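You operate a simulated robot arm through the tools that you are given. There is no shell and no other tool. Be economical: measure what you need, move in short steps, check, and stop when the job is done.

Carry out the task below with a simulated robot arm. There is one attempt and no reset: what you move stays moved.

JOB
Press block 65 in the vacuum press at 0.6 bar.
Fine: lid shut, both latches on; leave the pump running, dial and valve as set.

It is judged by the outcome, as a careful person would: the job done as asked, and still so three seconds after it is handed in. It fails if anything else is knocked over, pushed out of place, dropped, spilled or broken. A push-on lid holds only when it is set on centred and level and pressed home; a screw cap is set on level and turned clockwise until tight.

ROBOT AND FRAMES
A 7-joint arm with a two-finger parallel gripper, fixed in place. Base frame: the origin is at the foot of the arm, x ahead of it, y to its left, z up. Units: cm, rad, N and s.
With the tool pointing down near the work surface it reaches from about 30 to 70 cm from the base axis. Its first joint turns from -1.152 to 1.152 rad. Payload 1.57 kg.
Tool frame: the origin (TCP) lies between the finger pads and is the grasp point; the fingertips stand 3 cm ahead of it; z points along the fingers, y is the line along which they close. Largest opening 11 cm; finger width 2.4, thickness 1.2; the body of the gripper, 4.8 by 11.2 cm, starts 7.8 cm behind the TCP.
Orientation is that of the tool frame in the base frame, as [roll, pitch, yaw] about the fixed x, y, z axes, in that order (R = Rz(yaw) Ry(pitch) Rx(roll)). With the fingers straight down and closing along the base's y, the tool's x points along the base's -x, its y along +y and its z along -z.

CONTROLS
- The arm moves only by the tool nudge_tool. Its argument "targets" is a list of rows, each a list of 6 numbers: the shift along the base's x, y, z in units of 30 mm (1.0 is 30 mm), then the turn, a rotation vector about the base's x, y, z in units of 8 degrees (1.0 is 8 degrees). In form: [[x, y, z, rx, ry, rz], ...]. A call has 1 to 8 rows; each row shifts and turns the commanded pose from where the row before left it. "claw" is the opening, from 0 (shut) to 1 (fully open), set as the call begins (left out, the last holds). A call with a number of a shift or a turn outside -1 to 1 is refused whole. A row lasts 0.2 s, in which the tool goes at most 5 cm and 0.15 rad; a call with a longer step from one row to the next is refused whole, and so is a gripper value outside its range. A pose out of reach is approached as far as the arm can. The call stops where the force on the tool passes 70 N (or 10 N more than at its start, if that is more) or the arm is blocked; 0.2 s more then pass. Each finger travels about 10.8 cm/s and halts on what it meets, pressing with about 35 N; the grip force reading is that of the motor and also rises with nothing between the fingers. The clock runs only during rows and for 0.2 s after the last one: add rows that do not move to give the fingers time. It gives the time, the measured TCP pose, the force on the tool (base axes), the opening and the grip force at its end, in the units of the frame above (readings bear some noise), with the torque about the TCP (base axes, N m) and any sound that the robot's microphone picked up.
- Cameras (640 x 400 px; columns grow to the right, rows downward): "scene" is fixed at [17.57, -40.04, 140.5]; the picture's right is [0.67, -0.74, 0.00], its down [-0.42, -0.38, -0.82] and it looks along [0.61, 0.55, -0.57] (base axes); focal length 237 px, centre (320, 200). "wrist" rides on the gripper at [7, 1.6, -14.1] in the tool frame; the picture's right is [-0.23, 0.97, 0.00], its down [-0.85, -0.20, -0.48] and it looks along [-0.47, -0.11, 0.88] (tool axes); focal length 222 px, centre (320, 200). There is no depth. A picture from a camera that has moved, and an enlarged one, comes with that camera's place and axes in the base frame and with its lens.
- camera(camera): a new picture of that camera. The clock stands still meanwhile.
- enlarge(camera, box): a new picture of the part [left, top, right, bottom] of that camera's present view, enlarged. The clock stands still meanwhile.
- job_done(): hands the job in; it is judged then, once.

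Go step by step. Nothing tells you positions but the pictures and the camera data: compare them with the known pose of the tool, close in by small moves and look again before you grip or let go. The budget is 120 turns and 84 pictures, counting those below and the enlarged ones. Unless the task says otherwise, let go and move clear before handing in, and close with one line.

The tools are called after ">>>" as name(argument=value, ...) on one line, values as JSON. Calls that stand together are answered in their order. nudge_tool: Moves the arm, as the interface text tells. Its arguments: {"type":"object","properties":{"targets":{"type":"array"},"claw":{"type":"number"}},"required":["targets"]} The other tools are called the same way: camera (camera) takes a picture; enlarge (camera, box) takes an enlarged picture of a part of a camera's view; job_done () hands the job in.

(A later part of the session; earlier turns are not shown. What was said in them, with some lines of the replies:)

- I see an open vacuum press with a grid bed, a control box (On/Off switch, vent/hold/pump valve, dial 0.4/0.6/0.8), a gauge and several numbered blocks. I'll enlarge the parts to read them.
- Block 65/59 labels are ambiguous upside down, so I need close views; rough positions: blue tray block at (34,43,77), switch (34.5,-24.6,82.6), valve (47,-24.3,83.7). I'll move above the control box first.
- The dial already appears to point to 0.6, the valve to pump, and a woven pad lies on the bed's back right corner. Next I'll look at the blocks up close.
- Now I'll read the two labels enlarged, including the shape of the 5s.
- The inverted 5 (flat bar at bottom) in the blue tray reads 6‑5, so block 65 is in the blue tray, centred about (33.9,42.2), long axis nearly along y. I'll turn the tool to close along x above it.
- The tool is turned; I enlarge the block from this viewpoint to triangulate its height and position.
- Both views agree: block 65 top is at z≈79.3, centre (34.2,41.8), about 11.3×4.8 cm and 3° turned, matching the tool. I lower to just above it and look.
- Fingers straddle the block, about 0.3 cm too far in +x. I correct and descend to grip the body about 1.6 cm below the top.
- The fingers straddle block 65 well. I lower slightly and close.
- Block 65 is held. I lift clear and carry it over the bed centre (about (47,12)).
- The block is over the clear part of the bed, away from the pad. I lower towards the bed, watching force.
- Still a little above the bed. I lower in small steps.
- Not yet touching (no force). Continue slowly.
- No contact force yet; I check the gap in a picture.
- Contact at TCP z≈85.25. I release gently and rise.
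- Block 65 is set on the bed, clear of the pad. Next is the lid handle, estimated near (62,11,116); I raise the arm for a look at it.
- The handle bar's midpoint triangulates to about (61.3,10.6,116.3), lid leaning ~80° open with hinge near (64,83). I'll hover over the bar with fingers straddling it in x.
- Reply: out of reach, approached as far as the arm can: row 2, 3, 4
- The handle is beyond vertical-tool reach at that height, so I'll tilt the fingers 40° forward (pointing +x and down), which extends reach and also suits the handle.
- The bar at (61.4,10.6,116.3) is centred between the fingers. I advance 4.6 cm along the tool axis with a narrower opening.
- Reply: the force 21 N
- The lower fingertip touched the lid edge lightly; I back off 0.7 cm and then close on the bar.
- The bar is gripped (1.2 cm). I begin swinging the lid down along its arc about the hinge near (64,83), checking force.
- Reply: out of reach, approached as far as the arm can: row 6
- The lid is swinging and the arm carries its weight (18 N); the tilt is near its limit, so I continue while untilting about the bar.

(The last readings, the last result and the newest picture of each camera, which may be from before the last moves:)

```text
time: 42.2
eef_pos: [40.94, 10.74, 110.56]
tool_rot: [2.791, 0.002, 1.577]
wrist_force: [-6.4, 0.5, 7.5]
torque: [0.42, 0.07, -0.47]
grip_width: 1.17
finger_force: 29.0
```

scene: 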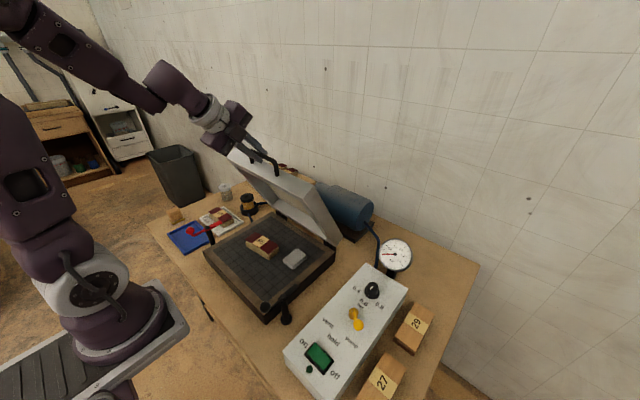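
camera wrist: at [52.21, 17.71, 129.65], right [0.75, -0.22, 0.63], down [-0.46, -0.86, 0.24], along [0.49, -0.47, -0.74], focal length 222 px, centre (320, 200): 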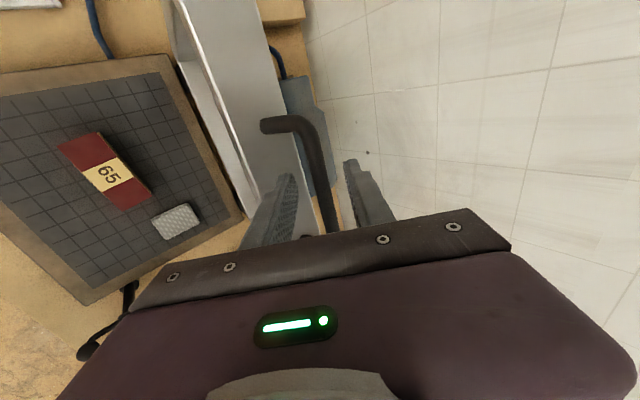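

>>> nudge_tool(targets=[[-0.53, 0, -0.52, 0, 0.62, 0], [-0.48, 0, -0.57, 0, 0.62, 0], [-0.43, 0, -0.6, 0, 0.62, 0], [-0.4, 0, -0.67, 0, 0.64, 0], [0, 0, 0, 0, 0, 0]])

>>> camera(camera="scene")

```text
time: 43.4
eef_pos: [35.38, 10.65, 103.45]
tool_rot: [-3.141, 0.002, 1.58]
wrist_force: [-25.0, 8.2, 17.4]
torque: [0.1, 0.31, -0.25]
grip_width: 1.18
finger_force: 29.4
```

```text
43 pictures are left
```

scene: 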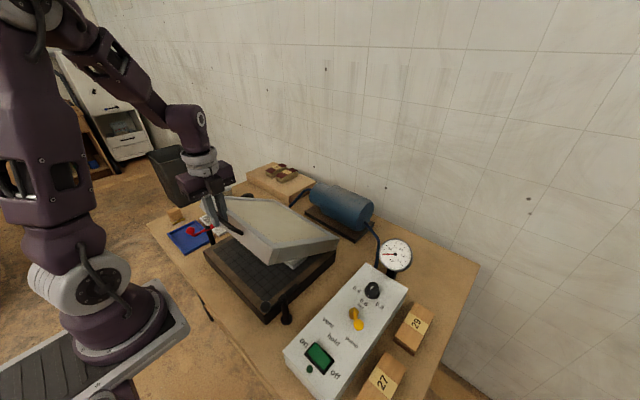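

The lid is at about 33°. The force points outward along the lid, so my arc radius is slightly small; I ease outward and re-measure.

>>> nudge_tool(targets=[[-0.13, 0, 0.08, 0, 0, 0], [0, 0, 0, 0, 0, 0]])

```text
time: 44.0
eef_pos: [35.48, 10.61, 103.69]
tool_rot: [3.135, -0.002, 1.577]
wrist_force: [26.1, -3.2, -17.7]
torque: [-0.03, -0.27, -0.06]
grip_width: 1.18
finger_force: 29.1
```

>>> nudge_tool(targets=[[-0.33, 0, -0.74, 0, 0, 0], [-0.35, 0, -0.7, 0, 0, 0], [0, 0, 0, 0, 0, 0]])

```text
time: 44.8
eef_pos: [32.76, 10.58, 99.31]
tool_rot: [3.141, 0.001, 1.58]
wrist_force: [-26.4, 12.6, 12.4]
torque: [0.17, 0.34, -0.02]
grip_width: 1.19
finger_force: 29.9
```

>>> nudge_tool(targets=[[-0.36, 0, -0.7, 0, 0, 0], [-0.27, 0, -0.75, 0, 0, 0], [0, 0, 0, 0, 0, 0]])

```text
time: 45.6
eef_pos: [30.95, 10.47, 95.08]
tool_rot: [-3.14, 0.003, 1.577]
wrist_force: [-13.5, -12.3, 4.2]
torque: [-0.71, 0.15, 0.25]
grip_width: 1.2
finger_force: 29.0
```

>>> nudge_tool(targets=[[-0.25, 0.03, -0.77, 0, 0, 0], [-0.18, 0, -0.78, 0, 0, 0], [0, 0, 0, 0, 0, 0]])

>>> camera(camera="scene")

```text
time: 46.4
eef_pos: [29.72, 10.75, 90.45]
tool_rot: [3.141, 0.0, 1.581]
wrist_force: [-17.5, -6.6, 0.0]
torque: [-0.41, 0.19, 0.16]
grip_width: 1.18
finger_force: 29.3
```

```text
42 pictures are left
```

scene: 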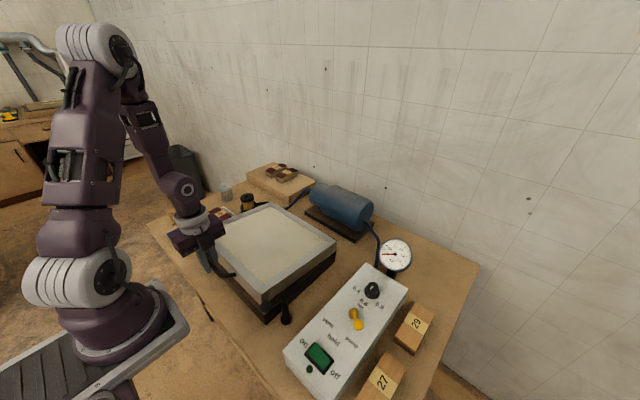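

Lid nearly shut (~9°). I lower in small steps until it seats.

>>> nudge_tool(targets=[[-0.08, 0, -0.4, 0, 0, 0], [-0.04, 0, -0.4, 0, 0, 0], [0, 0, 0, 0, 0, 0]])

>>> nudge_tool(targets=[[-0.03, 0, -0.2, 0, 0, 0], [0, 0, 0, 0, 0, 0]])

>>> enlarge(camera="scene", box=[180, 190, 350, 330])

```text
time: 47.2
eef_pos: [29.31, 10.76, 87.96]
tool_rot: [-3.138, 0.0, 1.579]
wrist_force: [-30.8, 6.4, 1.4]
torque: [0.32, 0.26, 0.13]
grip_width: 1.2
finger_force: 29.4
```

```text
time: 47.8
eef_pos: [29.24, 10.71, 87.3]
tool_rot: [-3.135, 0.001, 1.58]
wrist_force: [-38.8, 16.9, 1.2]
torque: [0.47, 0.31, 0.04]
grip_width: 1.17
finger_force: 29.2
```

```text
2.86 times, centred on (265, 260) of scene
camera zoom: at [17.48, -40.0, 140.52], right [0.67, -0.74, 0.0], down [-0.42, -0.38, -0.82], along [0.61, 0.55, -0.57], focal length 677 px, centre (477, 29)
```

zoom: 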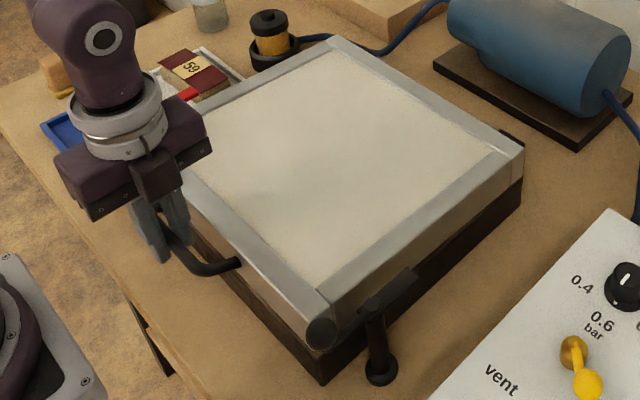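

>>> nudge_tool(targets=[[-0.07, -0.03, -0.1, 0, 0, 0], [0, 0, 0, 0, 0, 0]])

>>> nudge_tool(targets=[[0, 0, -0.15, 0, 0, 0], [0, 0, 0, 0, 0, 0]])

```text
time: 48.4
eef_pos: [29.17, 10.72, 87.19]
tool_rot: [3.141, 0.0, 1.579]
wrist_force: [-25.2, 18.5, 2.0]
torque: [0.24, 0.21, 0.29]
grip_width: 1.17
finger_force: 29.0
```

```text
time: 49.0
eef_pos: [29.08, 10.69, 86.67]
tool_rot: [3.141, 0.001, 1.577]
wrist_force: [-22.5, 12.5, -0.4]
torque: [0.35, 0.17, 0.21]
grip_width: 1.19
finger_force: 28.8
```

>>> nudge_tool(targets=[[-0.05, -0.03, -0.15, 0, 0, 0], [0, 0, 0, 0, 0, 0]])

>>> nudge_tool(targets=[[0, 0, -0.15, 0, 0, 0], [0, 0, 0, 0, 0, 0]])

>>> enlarge(camera="scene", box=[200, 220, 320, 330])

```text
time: 49.6
eef_pos: [29.05, 10.62, 86.21]
tool_rot: [3.138, 0.002, 1.579]
wrist_force: [-15.9, 18.5, -0.8]
torque: [0.26, 0.1, 0.19]
grip_width: 1.18
finger_force: 29.2
```

```text
time: 50.2
eef_pos: [29.0, 10.48, 85.78]
tool_rot: [3.138, 0.002, 1.578]
wrist_force: [-8.1, -1.2, 18.2]
torque: [-0.05, 0.05, 0.42]
grip_width: 1.18
finger_force: 29.1
```

```text
3.64 times, centred on (260, 275) of scene
camera zoom: at [17.53, -40.05, 140.5], right [0.67, -0.74, 0.0], down [-0.42, -0.38, -0.82], along [0.61, 0.55, -0.57], focal length 861 px, centre (538, -73)
```

zoom: 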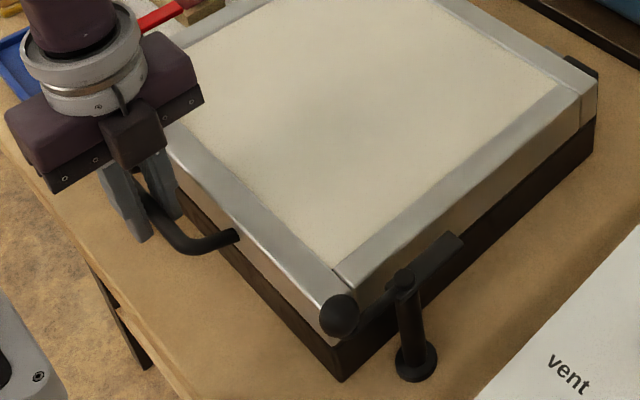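

The lid now pushes back upward (18 N), so it is seated. A slight further press, then I release.

>>> nudge_tool(targets=[[0, 0, -0.06, 0, 0, 0], [0, 0, 0, 0, 0, 0]])

>>> nudge_tool(targets=[[0, 0, 0.04, 0, 0, 0], [0, 0, 0, 0, 0, 0]], claw=0.25)

```text
time: 50.8
eef_pos: [29.03, 10.51, 85.57]
tool_rot: [3.138, -0.001, 1.579]
wrist_force: [-5.2, -2.2, 17.2]
torque: [-0.04, 0.01, 0.33]
grip_width: 1.2
finger_force: 28.9
```

```text
time: 51.4
eef_pos: [29.07, 10.62, 85.68]
tool_rot: [3.138, 0.0, 1.577]
wrist_force: [1.0, 0.7, 0.1]
torque: [0.0, 0.02, 0.04]
grip_width: 2.75
finger_force: 0.0
```

Released; I rise straight up and look at lid and latches.

>>> nudge_tool(targets=[[0, 0, 0.5, 0, 0, 0], [0, 0, 0.9, 0, 0, 0], [0, 0, 0.9, 0, 0, 0], [0, 0, 0.9, 0, 0, 0], [0, 0, 1, 0, 0, 0], [0, 0, 1, 0, 0, 0], [0, 0, 1, 0, 0, 0], [0, 0, 0, 0, 0, 0]])

>>> nudge_tool(targets=[[0.5, -0.8, 0, 0, 0, 0.5], [0.5, -0.8, 0, 0, 0, 1], [0.5, -0.8, 0, 0, 0, 1], [0.5, -0.8, 0, 0, 0, 1], [0.5, -0.6, 0, 0, 0, 1], [0, 0, 0, 0, 0, 1], [0, 0, 0, 0, 0, 1], [0, 0, 0, 0, 0, 1]])

>>> nudge_tool(targets=[[0, 0, 0, 0, 0, 1], [0, 0, 0, 0, 0, 1], [0, 0, 0, 0, 0, 1], [0, 0, 0, 0, 0, 0.65], [0, 0, 0, 0, 0, 0]])

>>> camera(camera="wrist")

>>> enlarge(camera="scene", box=[170, 180, 340, 330])

```text
time: 53.2
eef_pos: [28.98, 10.43, 104.33]
tool_rot: [3.14, -0.001, 1.58]
wrist_force: [0.6, -0.1, -0.7]
torque: [-0.01, 0.01, 0.03]
grip_width: 2.78
finger_force: 0.0
```

```text
time: 55.0
eef_pos: [36.63, -0.85, 104.3]
tool_rot: [3.139, 0.0, 2.627]
wrist_force: [0.2, -0.7, -0.1]
torque: [0.0, 0.03, 0.05]
grip_width: 2.74
finger_force: 0.1
```

```text
time: 56.2
eef_pos: [36.68, -0.84, 104.24]
tool_rot: [3.137, 0.001, 3.136]
wrist_force: [0.0, 0.2, -0.3]
torque: [0.0, -0.02, 0.0]
grip_width: 2.73
finger_force: 0.0
```

```text
39 pictures are left
camera wrist: at [29.53, 0.85, 118.54], right [0.23, 0.97, 0.0], down [0.85, -0.2, 0.48], along [0.47, -0.11, -0.88], focal length 222 px, centre (320, 200)
```

wrist: 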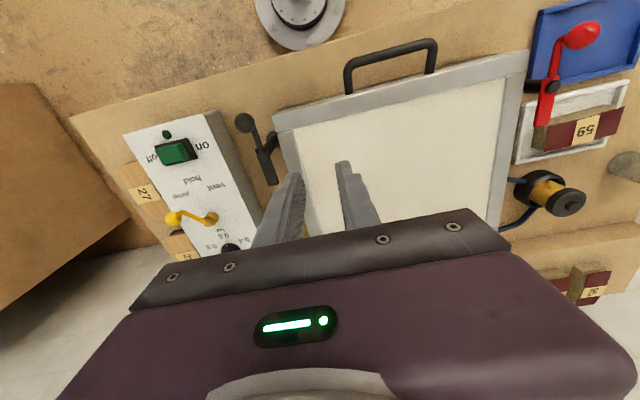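

```text
2.67 times, centred on (255, 255) of scene
camera zoom: at [17.57, -40.04, 140.5], right [0.67, -0.74, 0.0], down [-0.42, -0.38, -0.82], along [0.61, 0.55, -0.57], focal length 632 px, centre (493, 53)
```

zoom: 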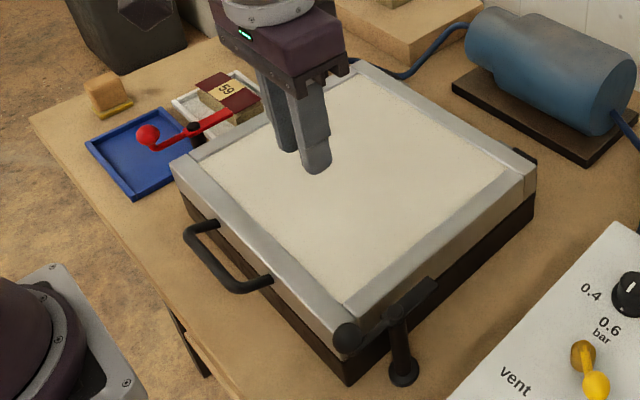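

The lid is shut. Now the latches: I'll look closely at both.

>>> enlarge(camera="wrist", box=[210, 90, 310, 210])

>>> enlarge(camera="wrist", box=[500, 0, 640, 150])

>>> enlarge(camera="scene", box=[250, 270, 310, 335])

>>> enlarge(camera="scene", box=[180, 205, 260, 265])

```text
3.33 times, centred on (260, 150) of wrist
camera zoom: at [29.53, 0.85, 118.54], right [0.23, 0.97, 0.0], down [0.85, -0.2, 0.48], along [0.47, -0.11, -0.88], focal length 740 px, centre (520, 367)
```

zoom: 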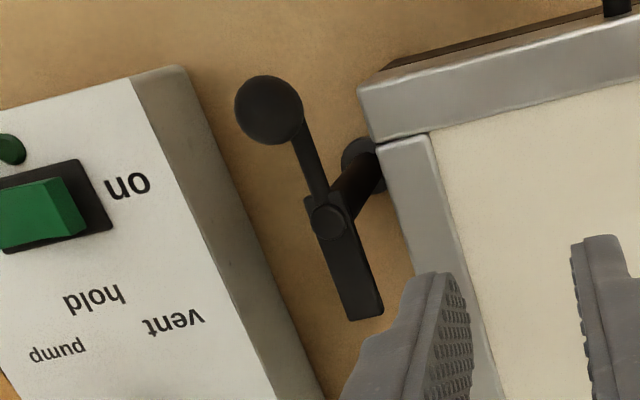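

```text
2.67 times, centred on (570, 75) of wrist
camera zoom: at [29.53, 0.85, 118.54], right [0.23, 0.97, 0.0], down [0.85, -0.2, 0.48], along [0.47, -0.11, -0.88], focal length 592 px, centre (-347, 533)
```

zoom: 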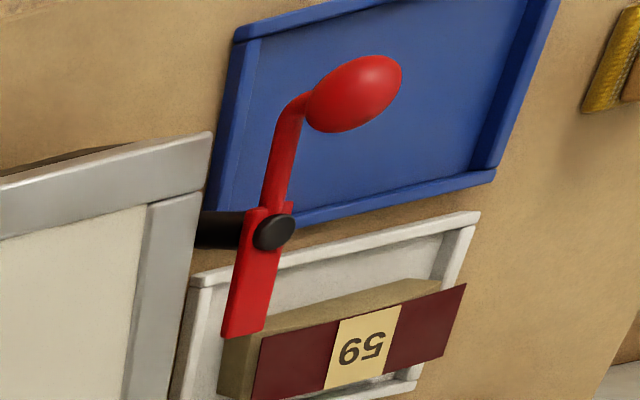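

```text
6.15 times, centred on (280, 302) of scene
camera zoom: at [17.57, -40.04, 140.5], right [0.67, -0.74, 0.0], down [-0.42, -0.38, -0.82], along [0.61, 0.55, -0.57], focal length 1458 px, centre (566, -431)
```

zoom: 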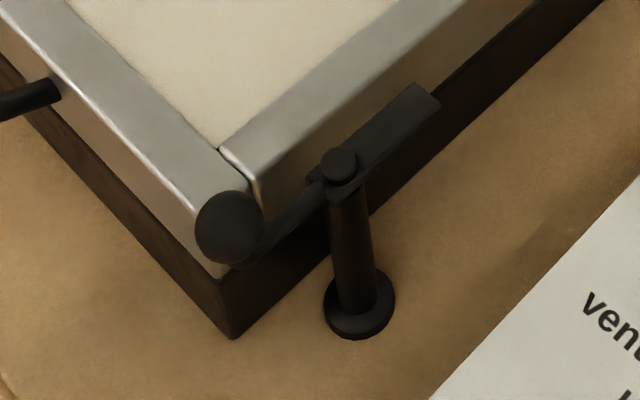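

```text
6.67 times, centred on (220, 235) of scene
camera zoom: at [17.57, -40.04, 140.5], right [0.67, -0.74, 0.0], down [-0.42, -0.38, -0.82], along [0.61, 0.55, -0.57], focal length 1579 px, centre (987, -33)
```

zoom: 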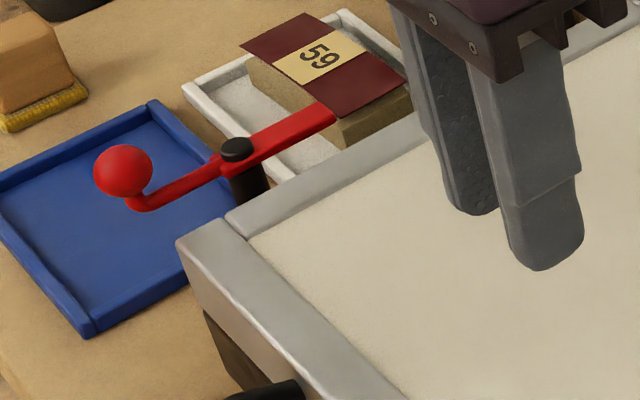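

Both latches are swing clamps on vertical posts: black pivot (37.5,-9.5), knob (32.3,-9.7,88.6); red pivot (37.4,29.7), knob (32.3,29.7,88.5). I'll push each knob outward with closed fingers so the tail swings over the lid; black first.

>>> nudge_tool(targets=[[-0.5, -0.7, 0, 0, 0, 0], [-0.5, -0.7, 0, 0, 0, 0], [-0.5, -0.65, -0.5, 0, 0, 0], [0, 0, -0.9, 0, 0, 0], [0, 0, -0.9, 0, 0, 0], [0, 0, -0.9, 0, 0, 0], [0, 0, 0, 0, 0, 0]], claw=0)

>>> enlarge(camera="scene", box=[230, 250, 310, 330])

>>> camera(camera="wrist")

```text
time: 57.8
eef_pos: [32.05, -7.01, 94.77]
tool_rot: [3.14, -0.001, 3.136]
wrist_force: [0.3, -0.6, -0.5]
torque: [0.03, 0.0, 0.02]
grip_width: 0.02
finger_force: 21.1
```

```text
5.00 times, centred on (270, 290) of scene
camera zoom: at [17.57, -40.04, 140.5], right [0.67, -0.74, 0.0], down [-0.42, -0.38, -0.82], along [0.61, 0.55, -0.57], focal length 1184 px, centre (570, -250)
```

zoom: 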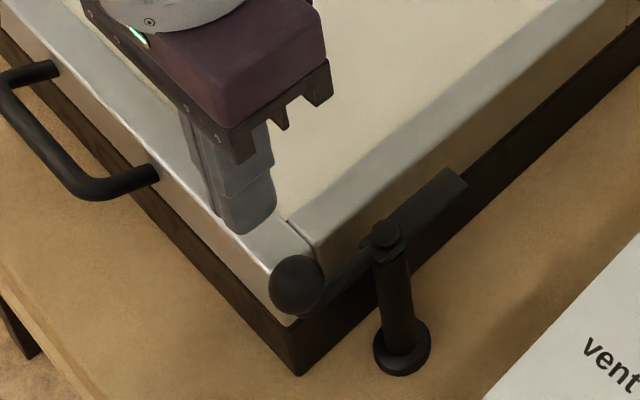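

```text
32 pictures are left
camera wrist: at [24.92, -5.29, 108.97], right [0.23, 0.97, 0.0], down [0.85, -0.21, 0.48], along [0.47, -0.11, -0.88], focal length 222 px, centre (320, 200)
```

wrist: 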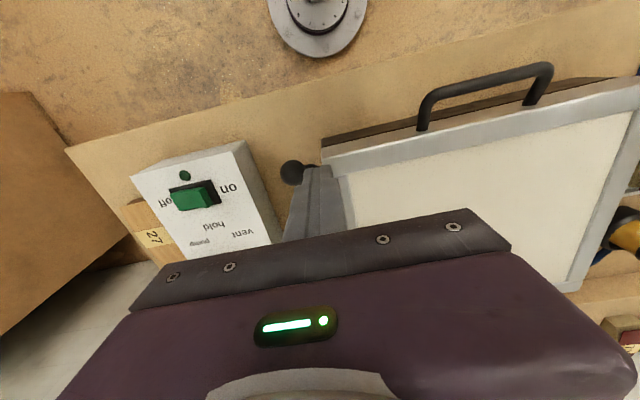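

>>> nudge_tool(targets=[[0, 0, -0.5, 0, 0, 0], [0, 0, -0.4, 0, 0, 0], [0, 0, -0.35, 0, 0, 0], [0, 0, 0, 0, 0, 0]])

>>> enlarge(camera="scene", box=[230, 250, 310, 330])

```text
time: 58.8
eef_pos: [32.1, -7.0, 90.77]
tool_rot: [3.139, 0.001, 3.139]
wrist_force: [0.2, 0.3, -0.4]
torque: [0.01, -0.02, 0.0]
grip_width: 0.01
finger_force: 21.3
```

```text
5.00 times, centred on (270, 290) of scene
camera zoom: at [17.57, -40.04, 140.5], right [0.67, -0.74, 0.0], down [-0.42, -0.38, -0.82], along [0.61, 0.55, -0.57], focal length 1184 px, centre (570, -250)
```

zoom: 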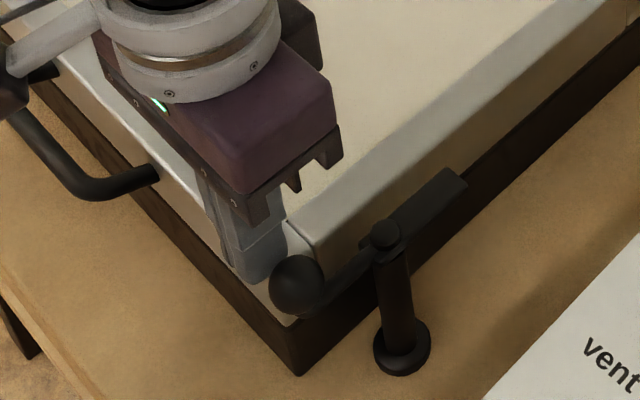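

Tip is beside the knob, clear of the lid. I sweep the black knob along its arc.

>>> nudge_tool(targets=[[-0.1, -0.52, 0, 0, 0, 0], [0, -0.5, 0, 0, 0, 0], [0.1, -0.48, 0, 0, 0, 0], [0, 0, 0, 0, 0, 0]])

>>> enlarge(camera="scene", box=[230, 250, 310, 330])

```text
time: 59.8
eef_pos: [32.14, -11.38, 90.93]
tool_rot: [3.14, 0.0, 3.136]
wrist_force: [0.2, -1.3, -0.3]
torque: [-0.01, 0.0, 0.02]
grip_width: 0.01
finger_force: 21.4
```

```text
5.00 times, centred on (270, 290) of scene
camera zoom: at [17.57, -40.04, 140.5], right [0.67, -0.74, 0.0], down [-0.42, -0.38, -0.82], along [0.61, 0.55, -0.57], focal length 1184 px, centre (570, -250)
```

zoom: 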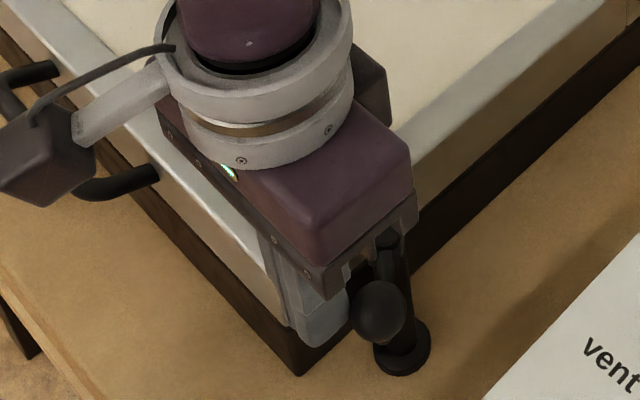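

The knob is moving along as planned. I continue the arc.

>>> nudge_tool(targets=[[0.23, -0.45, 0, 0, 0, 0], [0.33, -0.37, 0, 0, 0, 0], [0.4, -0.25, 0, 0, 0, 0], [0, 0, 0, 0, 0, 0]])

>>> camera(camera="wrist")

>>> enlarge(camera="scene", box=[230, 250, 330, 330])

```text
time: 60.8
eef_pos: [34.26, -14.46, 90.7]
tool_rot: [3.131, -0.017, 3.135]
wrist_force: [-39.5, 17.1, -2.0]
torque: [0.4, 0.88, 0.13]
grip_width: 0.0
finger_force: 20.8
```

```text
29 pictures are left
camera wrist: at [27.4, -12.89, 105.09], right [0.23, 0.97, 0.01], down [0.86, -0.21, 0.46], along [0.45, -0.1, -0.89], focal length 222 px, centre (320, 200)
```

wrist: 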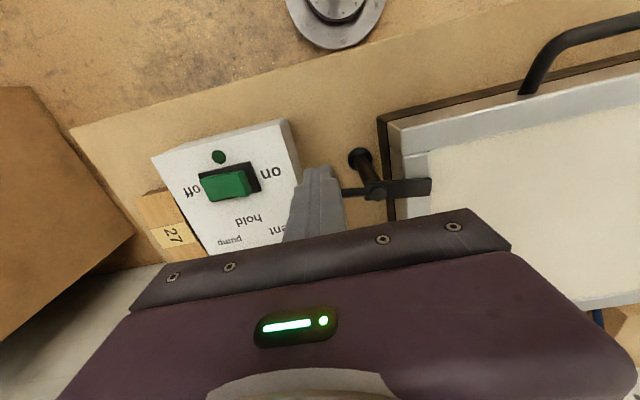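

```text
5.00 times, centred on (280, 290) of scene
camera zoom: at [17.47, -40.0, 140.52], right [0.67, -0.74, 0.0], down [-0.42, -0.38, -0.82], along [0.61, 0.55, -0.57], focal length 1184 px, centre (520, -250)
```

zoom: 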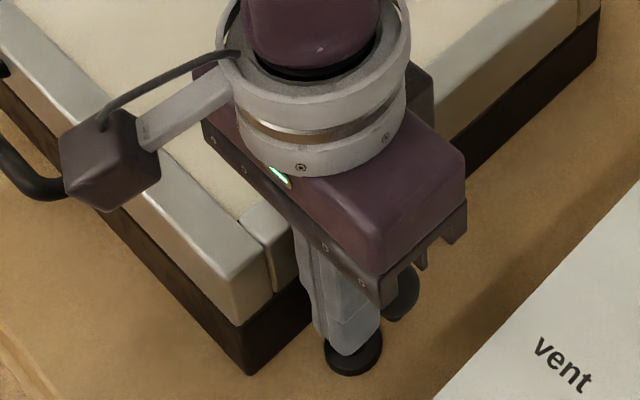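

The tail is across the lid and hit its stop. I back off, rise, and check.

>>> nudge_tool(targets=[[-0.4, 0.1, 0, 0, 0, 0], [-0.3, 0, 0.3, 0, 0, 0], [0, 0, 0.9, 0, 0, 0], [0, 0, 0.9, 0, 0, 0], [0, 0, 0.9, 0, 0, 0], [0, 1, 0.9, 0, 0, 0], [0, 1, 0.4, 0, 0, 0], [0, 1, 0, 0, 0, 0]])

>>> enlarge(camera="scene", box=[230, 230, 330, 330])

```text
time: 62.6
eef_pos: [32.79, -5.15, 103.79]
tool_rot: [3.14, -0.001, 3.135]
wrist_force: [-0.2, 0.4, -0.6]
torque: [0.01, 0.01, 0.01]
grip_width: 0.0
finger_force: 21.5
```

```text
4.00 times, centred on (280, 280) of scene
camera zoom: at [17.57, -40.04, 140.5], right [0.67, -0.74, 0.0], down [-0.42, -0.38, -0.82], along [0.61, 0.55, -0.57], focal length 947 px, centre (480, -120)
```

zoom: 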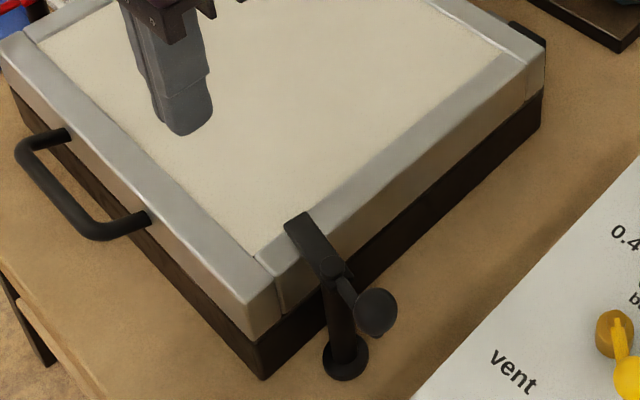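

Black latch is on. Now the red one, mirrored: go to (32.2,27.1) and lower beside its knob.

>>> nudge_tool(targets=[[-0.03, 1, 0, 0, 0, 0], [-0.03, 1, 0, 0, 0, 0], [-0.03, 1, 0, 0, 0, 0], [-0.03, 1, 0, 0, 0, 0], [-0.03, 1, 0, 0, 0, 0], [-0.03, 1, 0, 0, 0, 0], [0, 1, 0, 0, 0, 0], [0, 1, 0, 0, 0, 0]])

>>> nudge_tool(targets=[[0, 1, 0, 0, 0, 0], [0, 1, 0, 0, 0, 0], [0, 0.72, -0.5, 0, 0, 0], [0, 0, -0.9, 0, 0, 0], [0, 0, -0.9, 0, 0, 0], [0, 0, -0.5, 0, 0, 0], [0, 0, 0, 0, 0, 0]])

>>> camera(camera="wrist")

>>> enlarge(camera="scene", box=[170, 190, 270, 270])

```text
time: 64.4
eef_pos: [32.28, 18.64, 103.63]
tool_rot: [3.14, 0.0, 3.134]
wrist_force: [-0.4, 0.8, 0.3]
torque: [-0.01, -0.02, 0.02]
grip_width: 0.01
finger_force: 21.5
```

```text
time: 66.0
eef_pos: [32.28, 26.65, 95.44]
tool_rot: [3.137, -0.001, 3.137]
wrist_force: [0.3, 0.4, -0.4]
torque: [0.0, 0.0, -0.02]
grip_width: 0.0
finger_force: 21.2
```

```text
26 pictures are left
camera wrist: at [25.12, 28.34, 109.54], right [0.23, 0.97, 0.0], down [0.85, -0.21, 0.48], along [0.47, -0.11, -0.88], focal length 222 px, centre (320, 200)
```

wrist: 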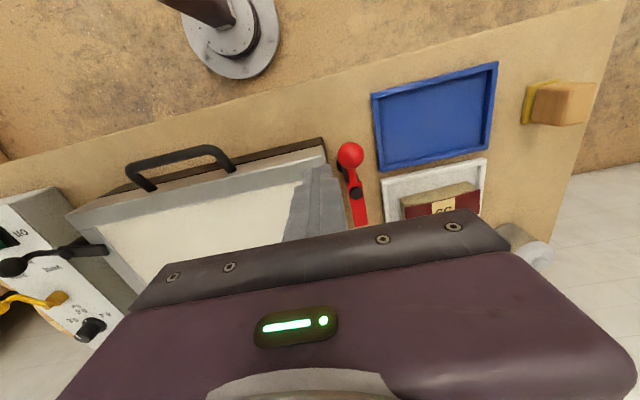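

```text
5.00 times, centred on (220, 230) of scene
camera zoom: at [17.57, -40.04, 140.5], right [0.67, -0.74, 0.0], down [-0.42, -0.38, -0.82], along [0.61, 0.55, -0.57], focal length 1184 px, centre (820, 50)
```

zoom: 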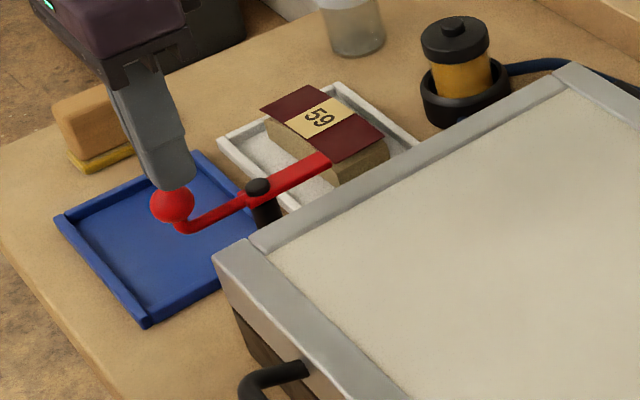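

Aligned: the fingers are 0.7 cm inside of the red knob. Lower and sweep outward.

>>> nudge_tool(targets=[[0, 0, -0.6, 0, 0, 0], [0, 0, -0.5, 0, 0, 0], [0, 0, -0.42, 0, 0, 0], [0, 0, 0, 0, 0, 0]])

>>> nudge_tool(targets=[[-0.12, 0.63, 0, 0, 0, 0], [0, 0.5, 0, 0, 0, 0], [0.1, 0.48, 0, 0, 0, 0], [0, 0, 0, 0, 0, 0]])

>>> nudge_tool(targets=[[0.2, 0.45, 0, 0, 0, 0], [0.33, 0.38, 0, 0, 0, 0], [0.4, 0.26, 0, 0, 0, 0], [0, 0, 0, 0, 0, 0]])

>>> enlarge(camera="scene", box=[170, 190, 270, 270])

```text
time: 67.0
eef_pos: [32.32, 26.81, 90.93]
tool_rot: [3.141, 0.0, 3.137]
wrist_force: [-0.7, -0.2, -0.1]
torque: [0.02, 0.03, 0.0]
grip_width: 0.0
finger_force: 21.5
```

```text
time: 68.0
eef_pos: [32.14, 31.64, 90.83]
tool_rot: [3.138, 0.0, 3.135]
wrist_force: [-0.6, 0.5, 0.1]
torque: [0.02, 0.01, 0.0]
grip_width: 0.0
finger_force: 21.4
```

```text
time: 69.0
eef_pos: [34.1, 34.69, 90.93]
tool_rot: [-3.136, -0.013, 3.14]
wrist_force: [-57.6, -9.6, -9.3]
torque: [-0.2, -0.35, 0.01]
grip_width: 0.0
finger_force: 20.8
```

```text
5.00 times, centred on (220, 230) of scene
camera zoom: at [17.41, -40.07, 140.51], right [0.67, -0.74, 0.0], down [-0.42, -0.38, -0.82], along [0.61, 0.55, -0.57], focal length 1184 px, centre (820, 50)
```

zoom: 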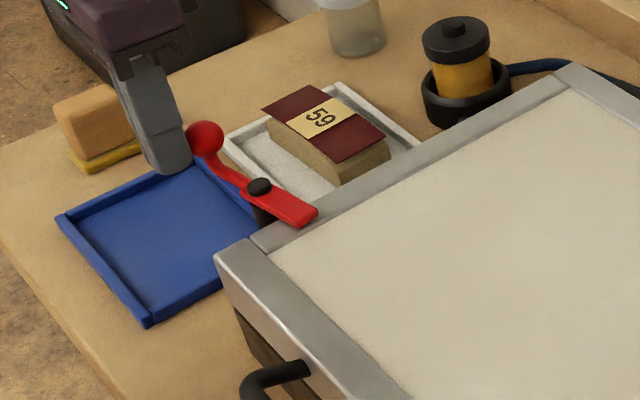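

Red latch is on too. I back away, rise and go to look at the switch.

>>> nudge_tool(targets=[[-0.4, -0.1, 0, 0, 0, 0], [-0.3, 0, 0.3, 0, 0, 0], [0, 0, 0.9, 0, 0, 0], [0, 0, 0.9, 0, 0, 0], [0, 0, 0.9, 0, 0, 0], [0.1, -1, 0.9, 0, 0, 0], [0.1, -1, 0.4, 0, 0, 0], [0.2, -1, 0, 0, 0, 0]])

>>> nudge_tool(targets=[[0.1, -1, 0, 0, 0, 0], [0.1, -1, 0, 0, 0, 0], [0.1, -1, 0, 0, 0, 0], [0.1, -1, 0, 0, 0, 0], [0.1, -1, 0, 0, 0, 0], [0.1, -1, 0, 0, 0, 0], [0.1, -1, 0, 0, 0, 0], [0, -1, 0, 0, 0, 0]])

>>> nudge_tool(targets=[[0.1, -1, 0, 0, 0, 0], [0.1, -1, 0, 0, 0, 0], [0, -1, 0, 0, 0, 0], [0, -1, 0, 0, 0, 0], [0, -1, -0.3, 0, 0, 0], [0, -1, -0.3, 0, 0, 0], [0, -1, -0.3, 0, 0, 0], [0, -0.6, -0.3, 0, 0, 0]])

>>> camera(camera="wrist")

```text
time: 70.8
eef_pos: [34.2, 25.63, 103.81]
tool_rot: [3.14, 0.001, 3.135]
wrist_force: [0.3, -0.1, 0.0]
torque: [-0.03, -0.02, 0.01]
grip_width: 0.0
finger_force: 21.3
```

```text
time: 72.6
eef_pos: [36.11, 1.65, 103.78]
tool_rot: [3.138, 0.001, 3.136]
wrist_force: [0.0, 1.1, 0.2]
torque: [0.0, -0.05, 0.01]
grip_width: 0.01
finger_force: 21.7
```

```text
time: 74.4
eef_pos: [36.84, -21.18, 100.0]
tool_rot: [-3.141, 0.001, 3.135]
wrist_force: [-0.4, -1.0, -0.1]
torque: [0.01, 0.01, 0.01]
grip_width: 0.03
finger_force: 21.1
```

```text
23 pictures are left
camera wrist: at [29.76, -19.49, 114.24], right [0.23, 0.97, 0.0], down [0.85, -0.2, 0.48], along [0.47, -0.11, -0.88], focal length 222 px, centre (320, 200)
```

wrist: 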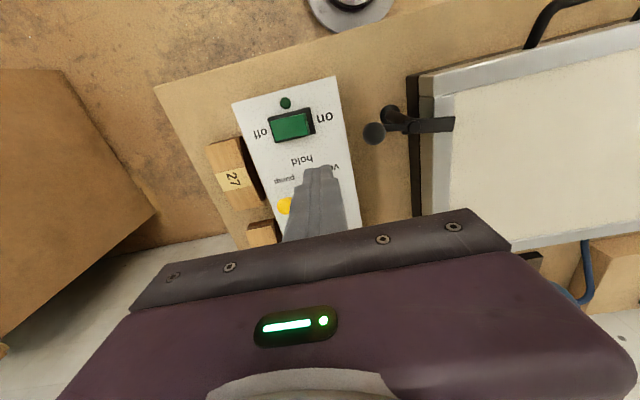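

>>> enlarge(camera="wrist", box=[245, 90, 345, 150])

>>> enlarge(camera="scene", box=[290, 325, 350, 385])

```text
6.40 times, centred on (295, 120) of wrist
camera zoom: at [29.76, -19.49, 114.24], right [0.23, 0.97, 0.0], down [0.85, -0.2, 0.48], along [0.47, -0.11, -0.88], focal length 1422 px, centre (480, 712)
```

zoom: 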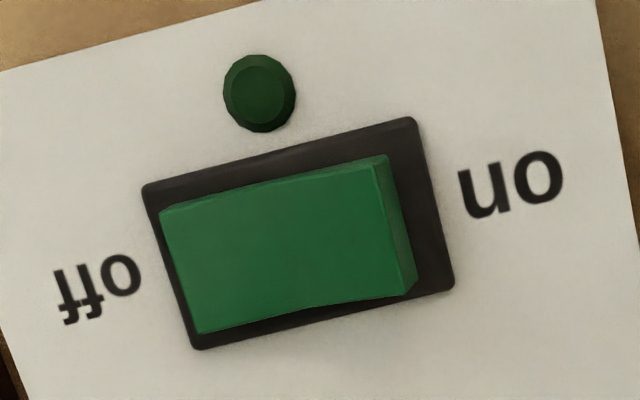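

```text
6.67 times, centred on (320, 355) of scene
camera zoom: at [17.57, -40.04, 140.5], right [0.67, -0.74, 0.0], down [-0.42, -0.38, -0.82], along [0.61, 0.55, -0.57], focal length 1579 px, centre (320, -833)
```

zoom: 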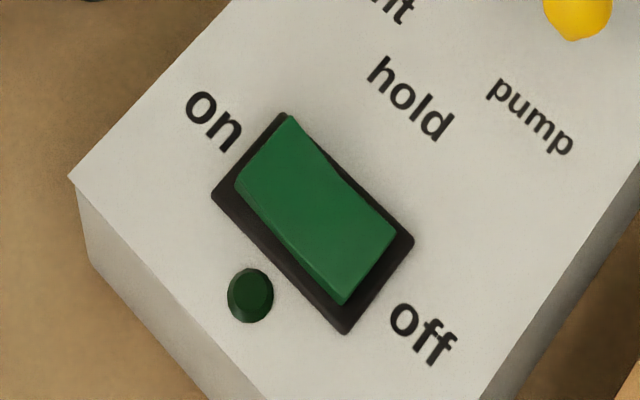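

The "off" end is pressed in and the "on" end (+y side, about (34.6,-22.8)) stands up. I position closed fingers over it and press down.

>>> nudge_tool(targets=[[-0.4, -0.4, -0.5, 0, 0, 0], [-0.35, -0.38, -0.9, 0, 0, 0], [0, 0, -0.9, 0, 0, 0], [0, 0, -0.9, 0, 0, 0], [0, 0, 0, 0, 0, 0]])

>>> camera(camera="wrist")

>>> enlarge(camera="scene", box=[280, 305, 360, 385])

```text
time: 75.6
eef_pos: [34.64, -23.59, 90.45]
tool_rot: [3.139, 0.001, 3.136]
wrist_force: [0.0, 1.0, -0.7]
torque: [0.01, -0.02, -0.04]
grip_width: 0.0
finger_force: 21.2
```

```text
20 pictures are left
camera wrist: at [27.39, -21.94, 104.68], right [0.23, 0.97, 0.0], down [0.85, -0.21, 0.48], along [0.47, -0.11, -0.88], focal length 222 px, centre (320, 200)
```

wrist: 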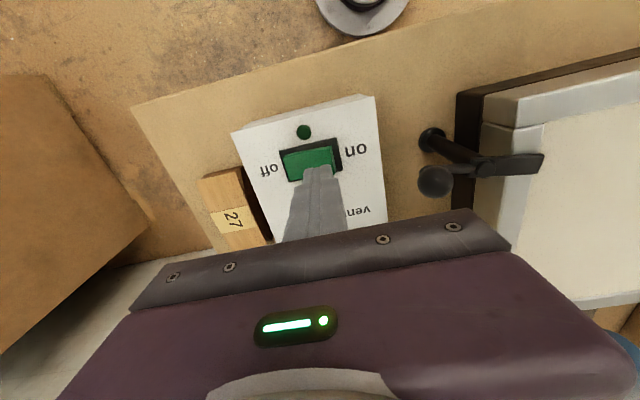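

```text
5.00 times, centred on (320, 345) of scene
camera zoom: at [17.57, -40.04, 140.5], right [0.67, -0.74, 0.0], down [-0.42, -0.38, -0.82], along [0.61, 0.55, -0.57], focal length 1184 px, centre (320, -525)
```

zoom: 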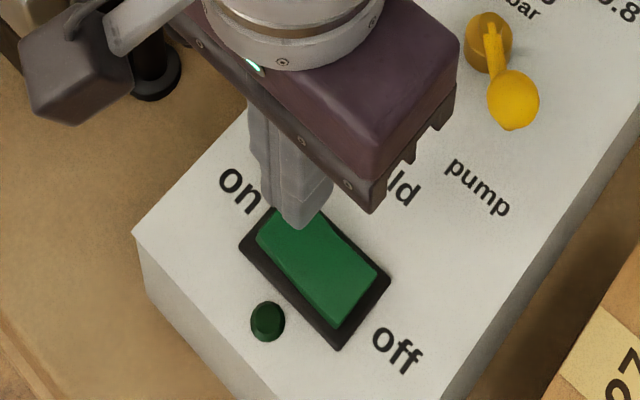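

>>> nudge_tool(targets=[[0, 0.12, -0.4, 0, 0, 0], [0, 0, -0.4, 0, 0, 0], [0, 0, -0.2, 0, 0, 0], [0, 0, 0, 0, 0, 0]])

>>> nudge_tool(targets=[[0, 0, -0.15, 0, 0, 0], [0, 0, 0, 0, 0, 0]])

```text
time: 76.6
eef_pos: [34.45, -23.12, 87.55]
tool_rot: [3.137, -0.001, 3.136]
wrist_force: [0.3, 3.3, 4.2]
torque: [0.18, 0.02, -0.02]
grip_width: 0.01
finger_force: 21.3
```

```text
time: 77.2
eef_pos: [34.61, -23.33, 87.11]
tool_rot: [3.139, 0.0, 3.133]
wrist_force: [-0.8, -0.3, -0.3]
torque: [0.01, -0.03, 0.02]
grip_width: 0.02
finger_force: 21.6
heard: click
```

A click was heard: the switch flipped. I lift off and check lamp and gauge.

>>> nudge_tool(targets=[[0, 0, 0.8, 0, 0, 0], [0, 0, 0.9, 0, 0, 0], [0, 0, 0.9, 0, 0, 0], [-0.3, 0.5, 0.9, 0, 0, 0], [-0.3, 1, 0.9, 0, 0, 0], [0, 1, 0.5, 0, 0, 0], [0, 1, 0, 0, 0, 0], [0, 0, 0, 0, 0, 0]])

>>> enlarge(camera="scene", box=[280, 225, 440, 395])

>>> enlarge(camera="scene", box=[370, 230, 420, 280])

```text
time: 79.0
eef_pos: [32.87, -12.67, 101.78]
tool_rot: [3.138, -0.001, 3.136]
wrist_force: [0.0, 0.4, 0.0]
torque: [-0.01, -0.02, -0.01]
grip_width: 0.0
finger_force: 21.2
```

```text
2.35 times, centred on (360, 310) of scene
camera zoom: at [17.57, -40.04, 140.5], right [0.67, -0.74, 0.0], down [-0.42, -0.38, -0.82], along [0.61, 0.55, -0.57], focal length 557 px, centre (226, -59)
```

zoom: 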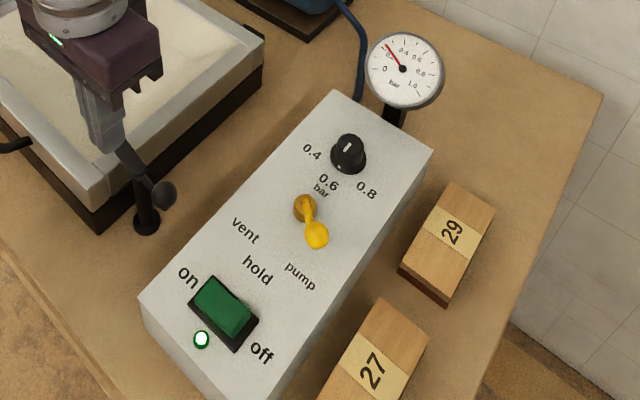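

```text
8.00 times, centred on (395, 255) of scene
camera zoom: at [17.57, -40.04, 140.5], right [0.67, -0.74, 0.0], down [-0.42, -0.38, -0.82], along [0.61, 0.55, -0.57], focal length 1895 px, centre (-280, -240)
```

zoom: 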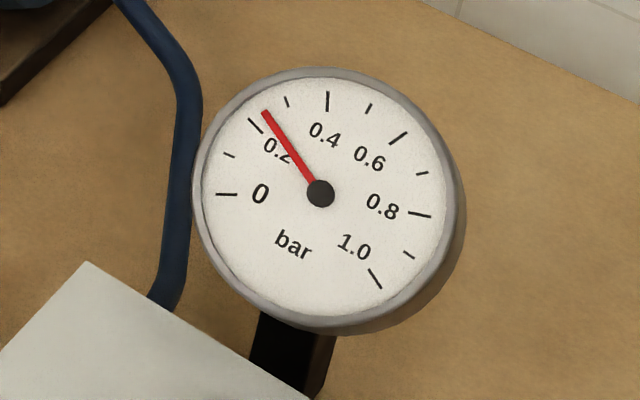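

The lamp is lit and the gauge climbs (~0.22 bar). I wait with the arm still.

>>> nudge_tool(targets=[[0, 0, 0, 0, 0, 0], [0, 0, 0, 0, 0, 0], [0, 0, 0, 0, 0, 0], [0, 0, 0, 0, 0, 0], [0, 0, 0, 0, 0, 0], [0, 0, 0, 0, 0, 0], [0, 0, 0, 0, 0, 0], [0, 0, 0, 0, 0, 0]])

>>> nudge_tool(targets=[[0, 0, 0, 0, 0, 0], [0, 0, 0, 0, 0, 0], [0, 0, 0, 0, 0, 0], [0, 0, 0, 0, 0, 0], [0, 0, 0, 0, 0, 0], [0, 0, 0, 0, 0, 0], [0, 0, 0, 0, 0, 0], [0, 0, 0, 0, 0, 0]])

>>> nudge_tool(targets=[[0, 0, 0, 0, 0, 0], [0, 0, 0, 0, 0, 0], [0, 0, 0, 0, 0, 0], [0, 0, 0, 0, 0, 0], [0, 0, 0, 0, 0, 0], [0, 0, 0, 0, 0, 0], [0, 0, 0, 0, 0, 0], [0, 0, 0, 0, 0, 0]])

>>> enlarge(camera="scene", box=[350, 230, 430, 310])

```text
time: 80.8
eef_pos: [32.8, -12.71, 101.87]
tool_rot: [3.14, -0.001, 3.136]
wrist_force: [0.2, 0.3, 0.3]
torque: [0.02, 0.01, 0.02]
grip_width: 0.0
finger_force: 21.2
```

```text
time: 82.6
eef_pos: [32.96, -12.78, 101.81]
tool_rot: [3.14, 0.0, 3.137]
wrist_force: [-0.5, -0.6, -0.8]
torque: [0.03, -0.03, -0.06]
grip_width: 0.03
finger_force: 21.5
```

```text
time: 84.4
eef_pos: [32.86, -12.77, 101.65]
tool_rot: [3.138, 0.001, 3.137]
wrist_force: [0.4, 0.4, 0.4]
torque: [-0.01, -0.05, -0.01]
grip_width: 0.02
finger_force: 21.0
```

```text
5.00 times, centred on (390, 270) of scene
camera zoom: at [17.57, -40.04, 140.5], right [0.67, -0.74, 0.0], down [-0.42, -0.38, -0.82], along [0.61, 0.55, -0.57], focal length 1184 px, centre (-30, -150)
```

zoom: 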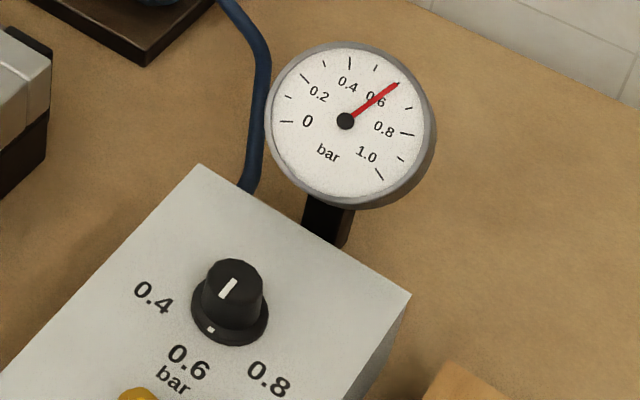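

The gauge reads 0.6 and the dial mark points at 0.6. I wait a bit more and confirm it is steady with everything in place.

>>> nudge_tool(targets=[[0, 0.3, 0.5, 0, 0, 0], [0, 0.3, 0.5, 0, 0, 0], [0, 0, 0, 0, 0, 0], [0, 0, 0, 0, 0, 0], [0, 0, 0, 0, 0, 0], [0, 0, 0, 0, 0, 0], [0, 0, 0, 0, 0, 0], [0, 0, 0, 0, 0, 0]])

>>> nudge_tool(targets=[[0, 0, 0, 0, 0, 0], [0, 0, 0, 0, 0, 0], [0, 0, 0, 0, 0, 0], [0, 0, 0, 0, 0, 0], [0, 0, 0, 0, 0, 0], [0, 0, 0, 0, 0, 0], [0, 0, 0, 0, 0, 0], [0, 0, 0, 0, 0, 0]])

>>> enlarge(camera="scene", box=[350, 230, 430, 310])

>>> camera(camera="scene")

>>> camera(camera="wrist")

```text
time: 86.2
eef_pos: [32.71, -10.9, 104.7]
tool_rot: [3.137, 0.001, 3.137]
wrist_force: [0.3, -0.2, -0.7]
torque: [-0.02, 0.01, -0.03]
grip_width: 0.02
finger_force: 21.2
```

```text
time: 88.0
eef_pos: [32.82, -10.86, 104.83]
tool_rot: [3.141, 0.001, 3.137]
wrist_force: [0.0, 0.4, -0.3]
torque: [0.01, 0.01, -0.03]
grip_width: 0.0
finger_force: 21.5
```

```text
5.00 times, centred on (390, 270) of scene
camera zoom: at [17.57, -40.04, 140.5], right [0.67, -0.74, 0.0], down [-0.42, -0.38, -0.82], along [0.61, 0.55, -0.57], focal length 1184 px, centre (-30, -150)
```

zoom: 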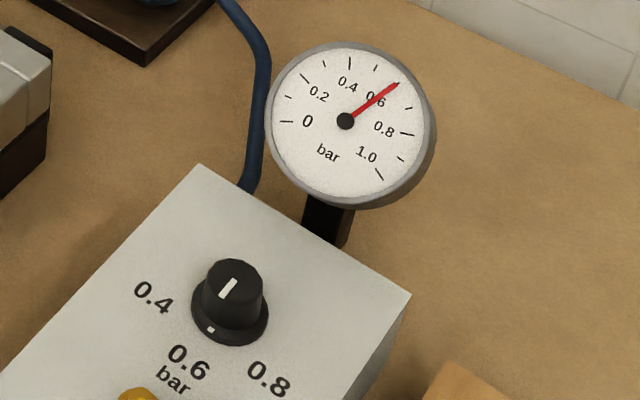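

```text
14 pictures are left
```

scene: 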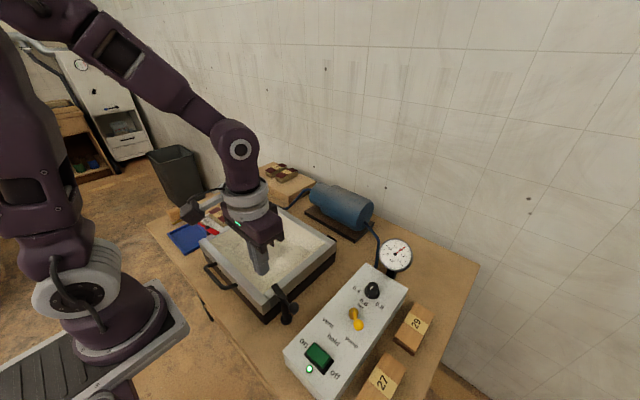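

```text
13 pictures are left
camera wrist: at [25.69, -9.23, 118.98], right [0.23, 0.97, 0.0], down [0.85, -0.21, 0.48], along [0.47, -0.11, -0.88], focal length 222 px, centre (320, 200)
```

wrist: 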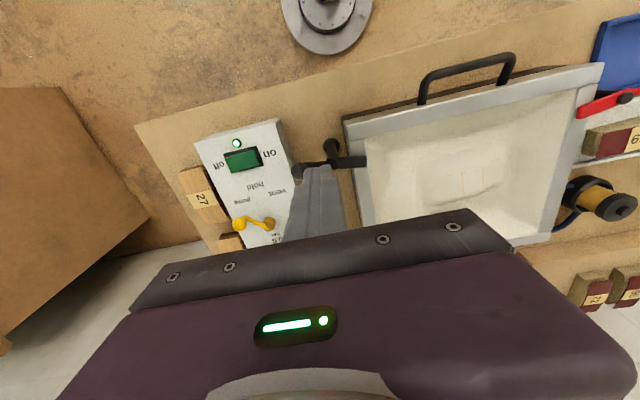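

The gauge holds steady at 0.6 bar, the membrane is drawn down over the block, both latches are across the lid, the lamp is lit and the arm is clear. I hand the job in.

>>> job_done()

```text
The job is handed in.
```

Block 65 is in the vacuum press at a steady 0.6 bar, with the lid shut and both latches on; the pump is running, and the dial (0.6) and valve (pump) are as I found them.
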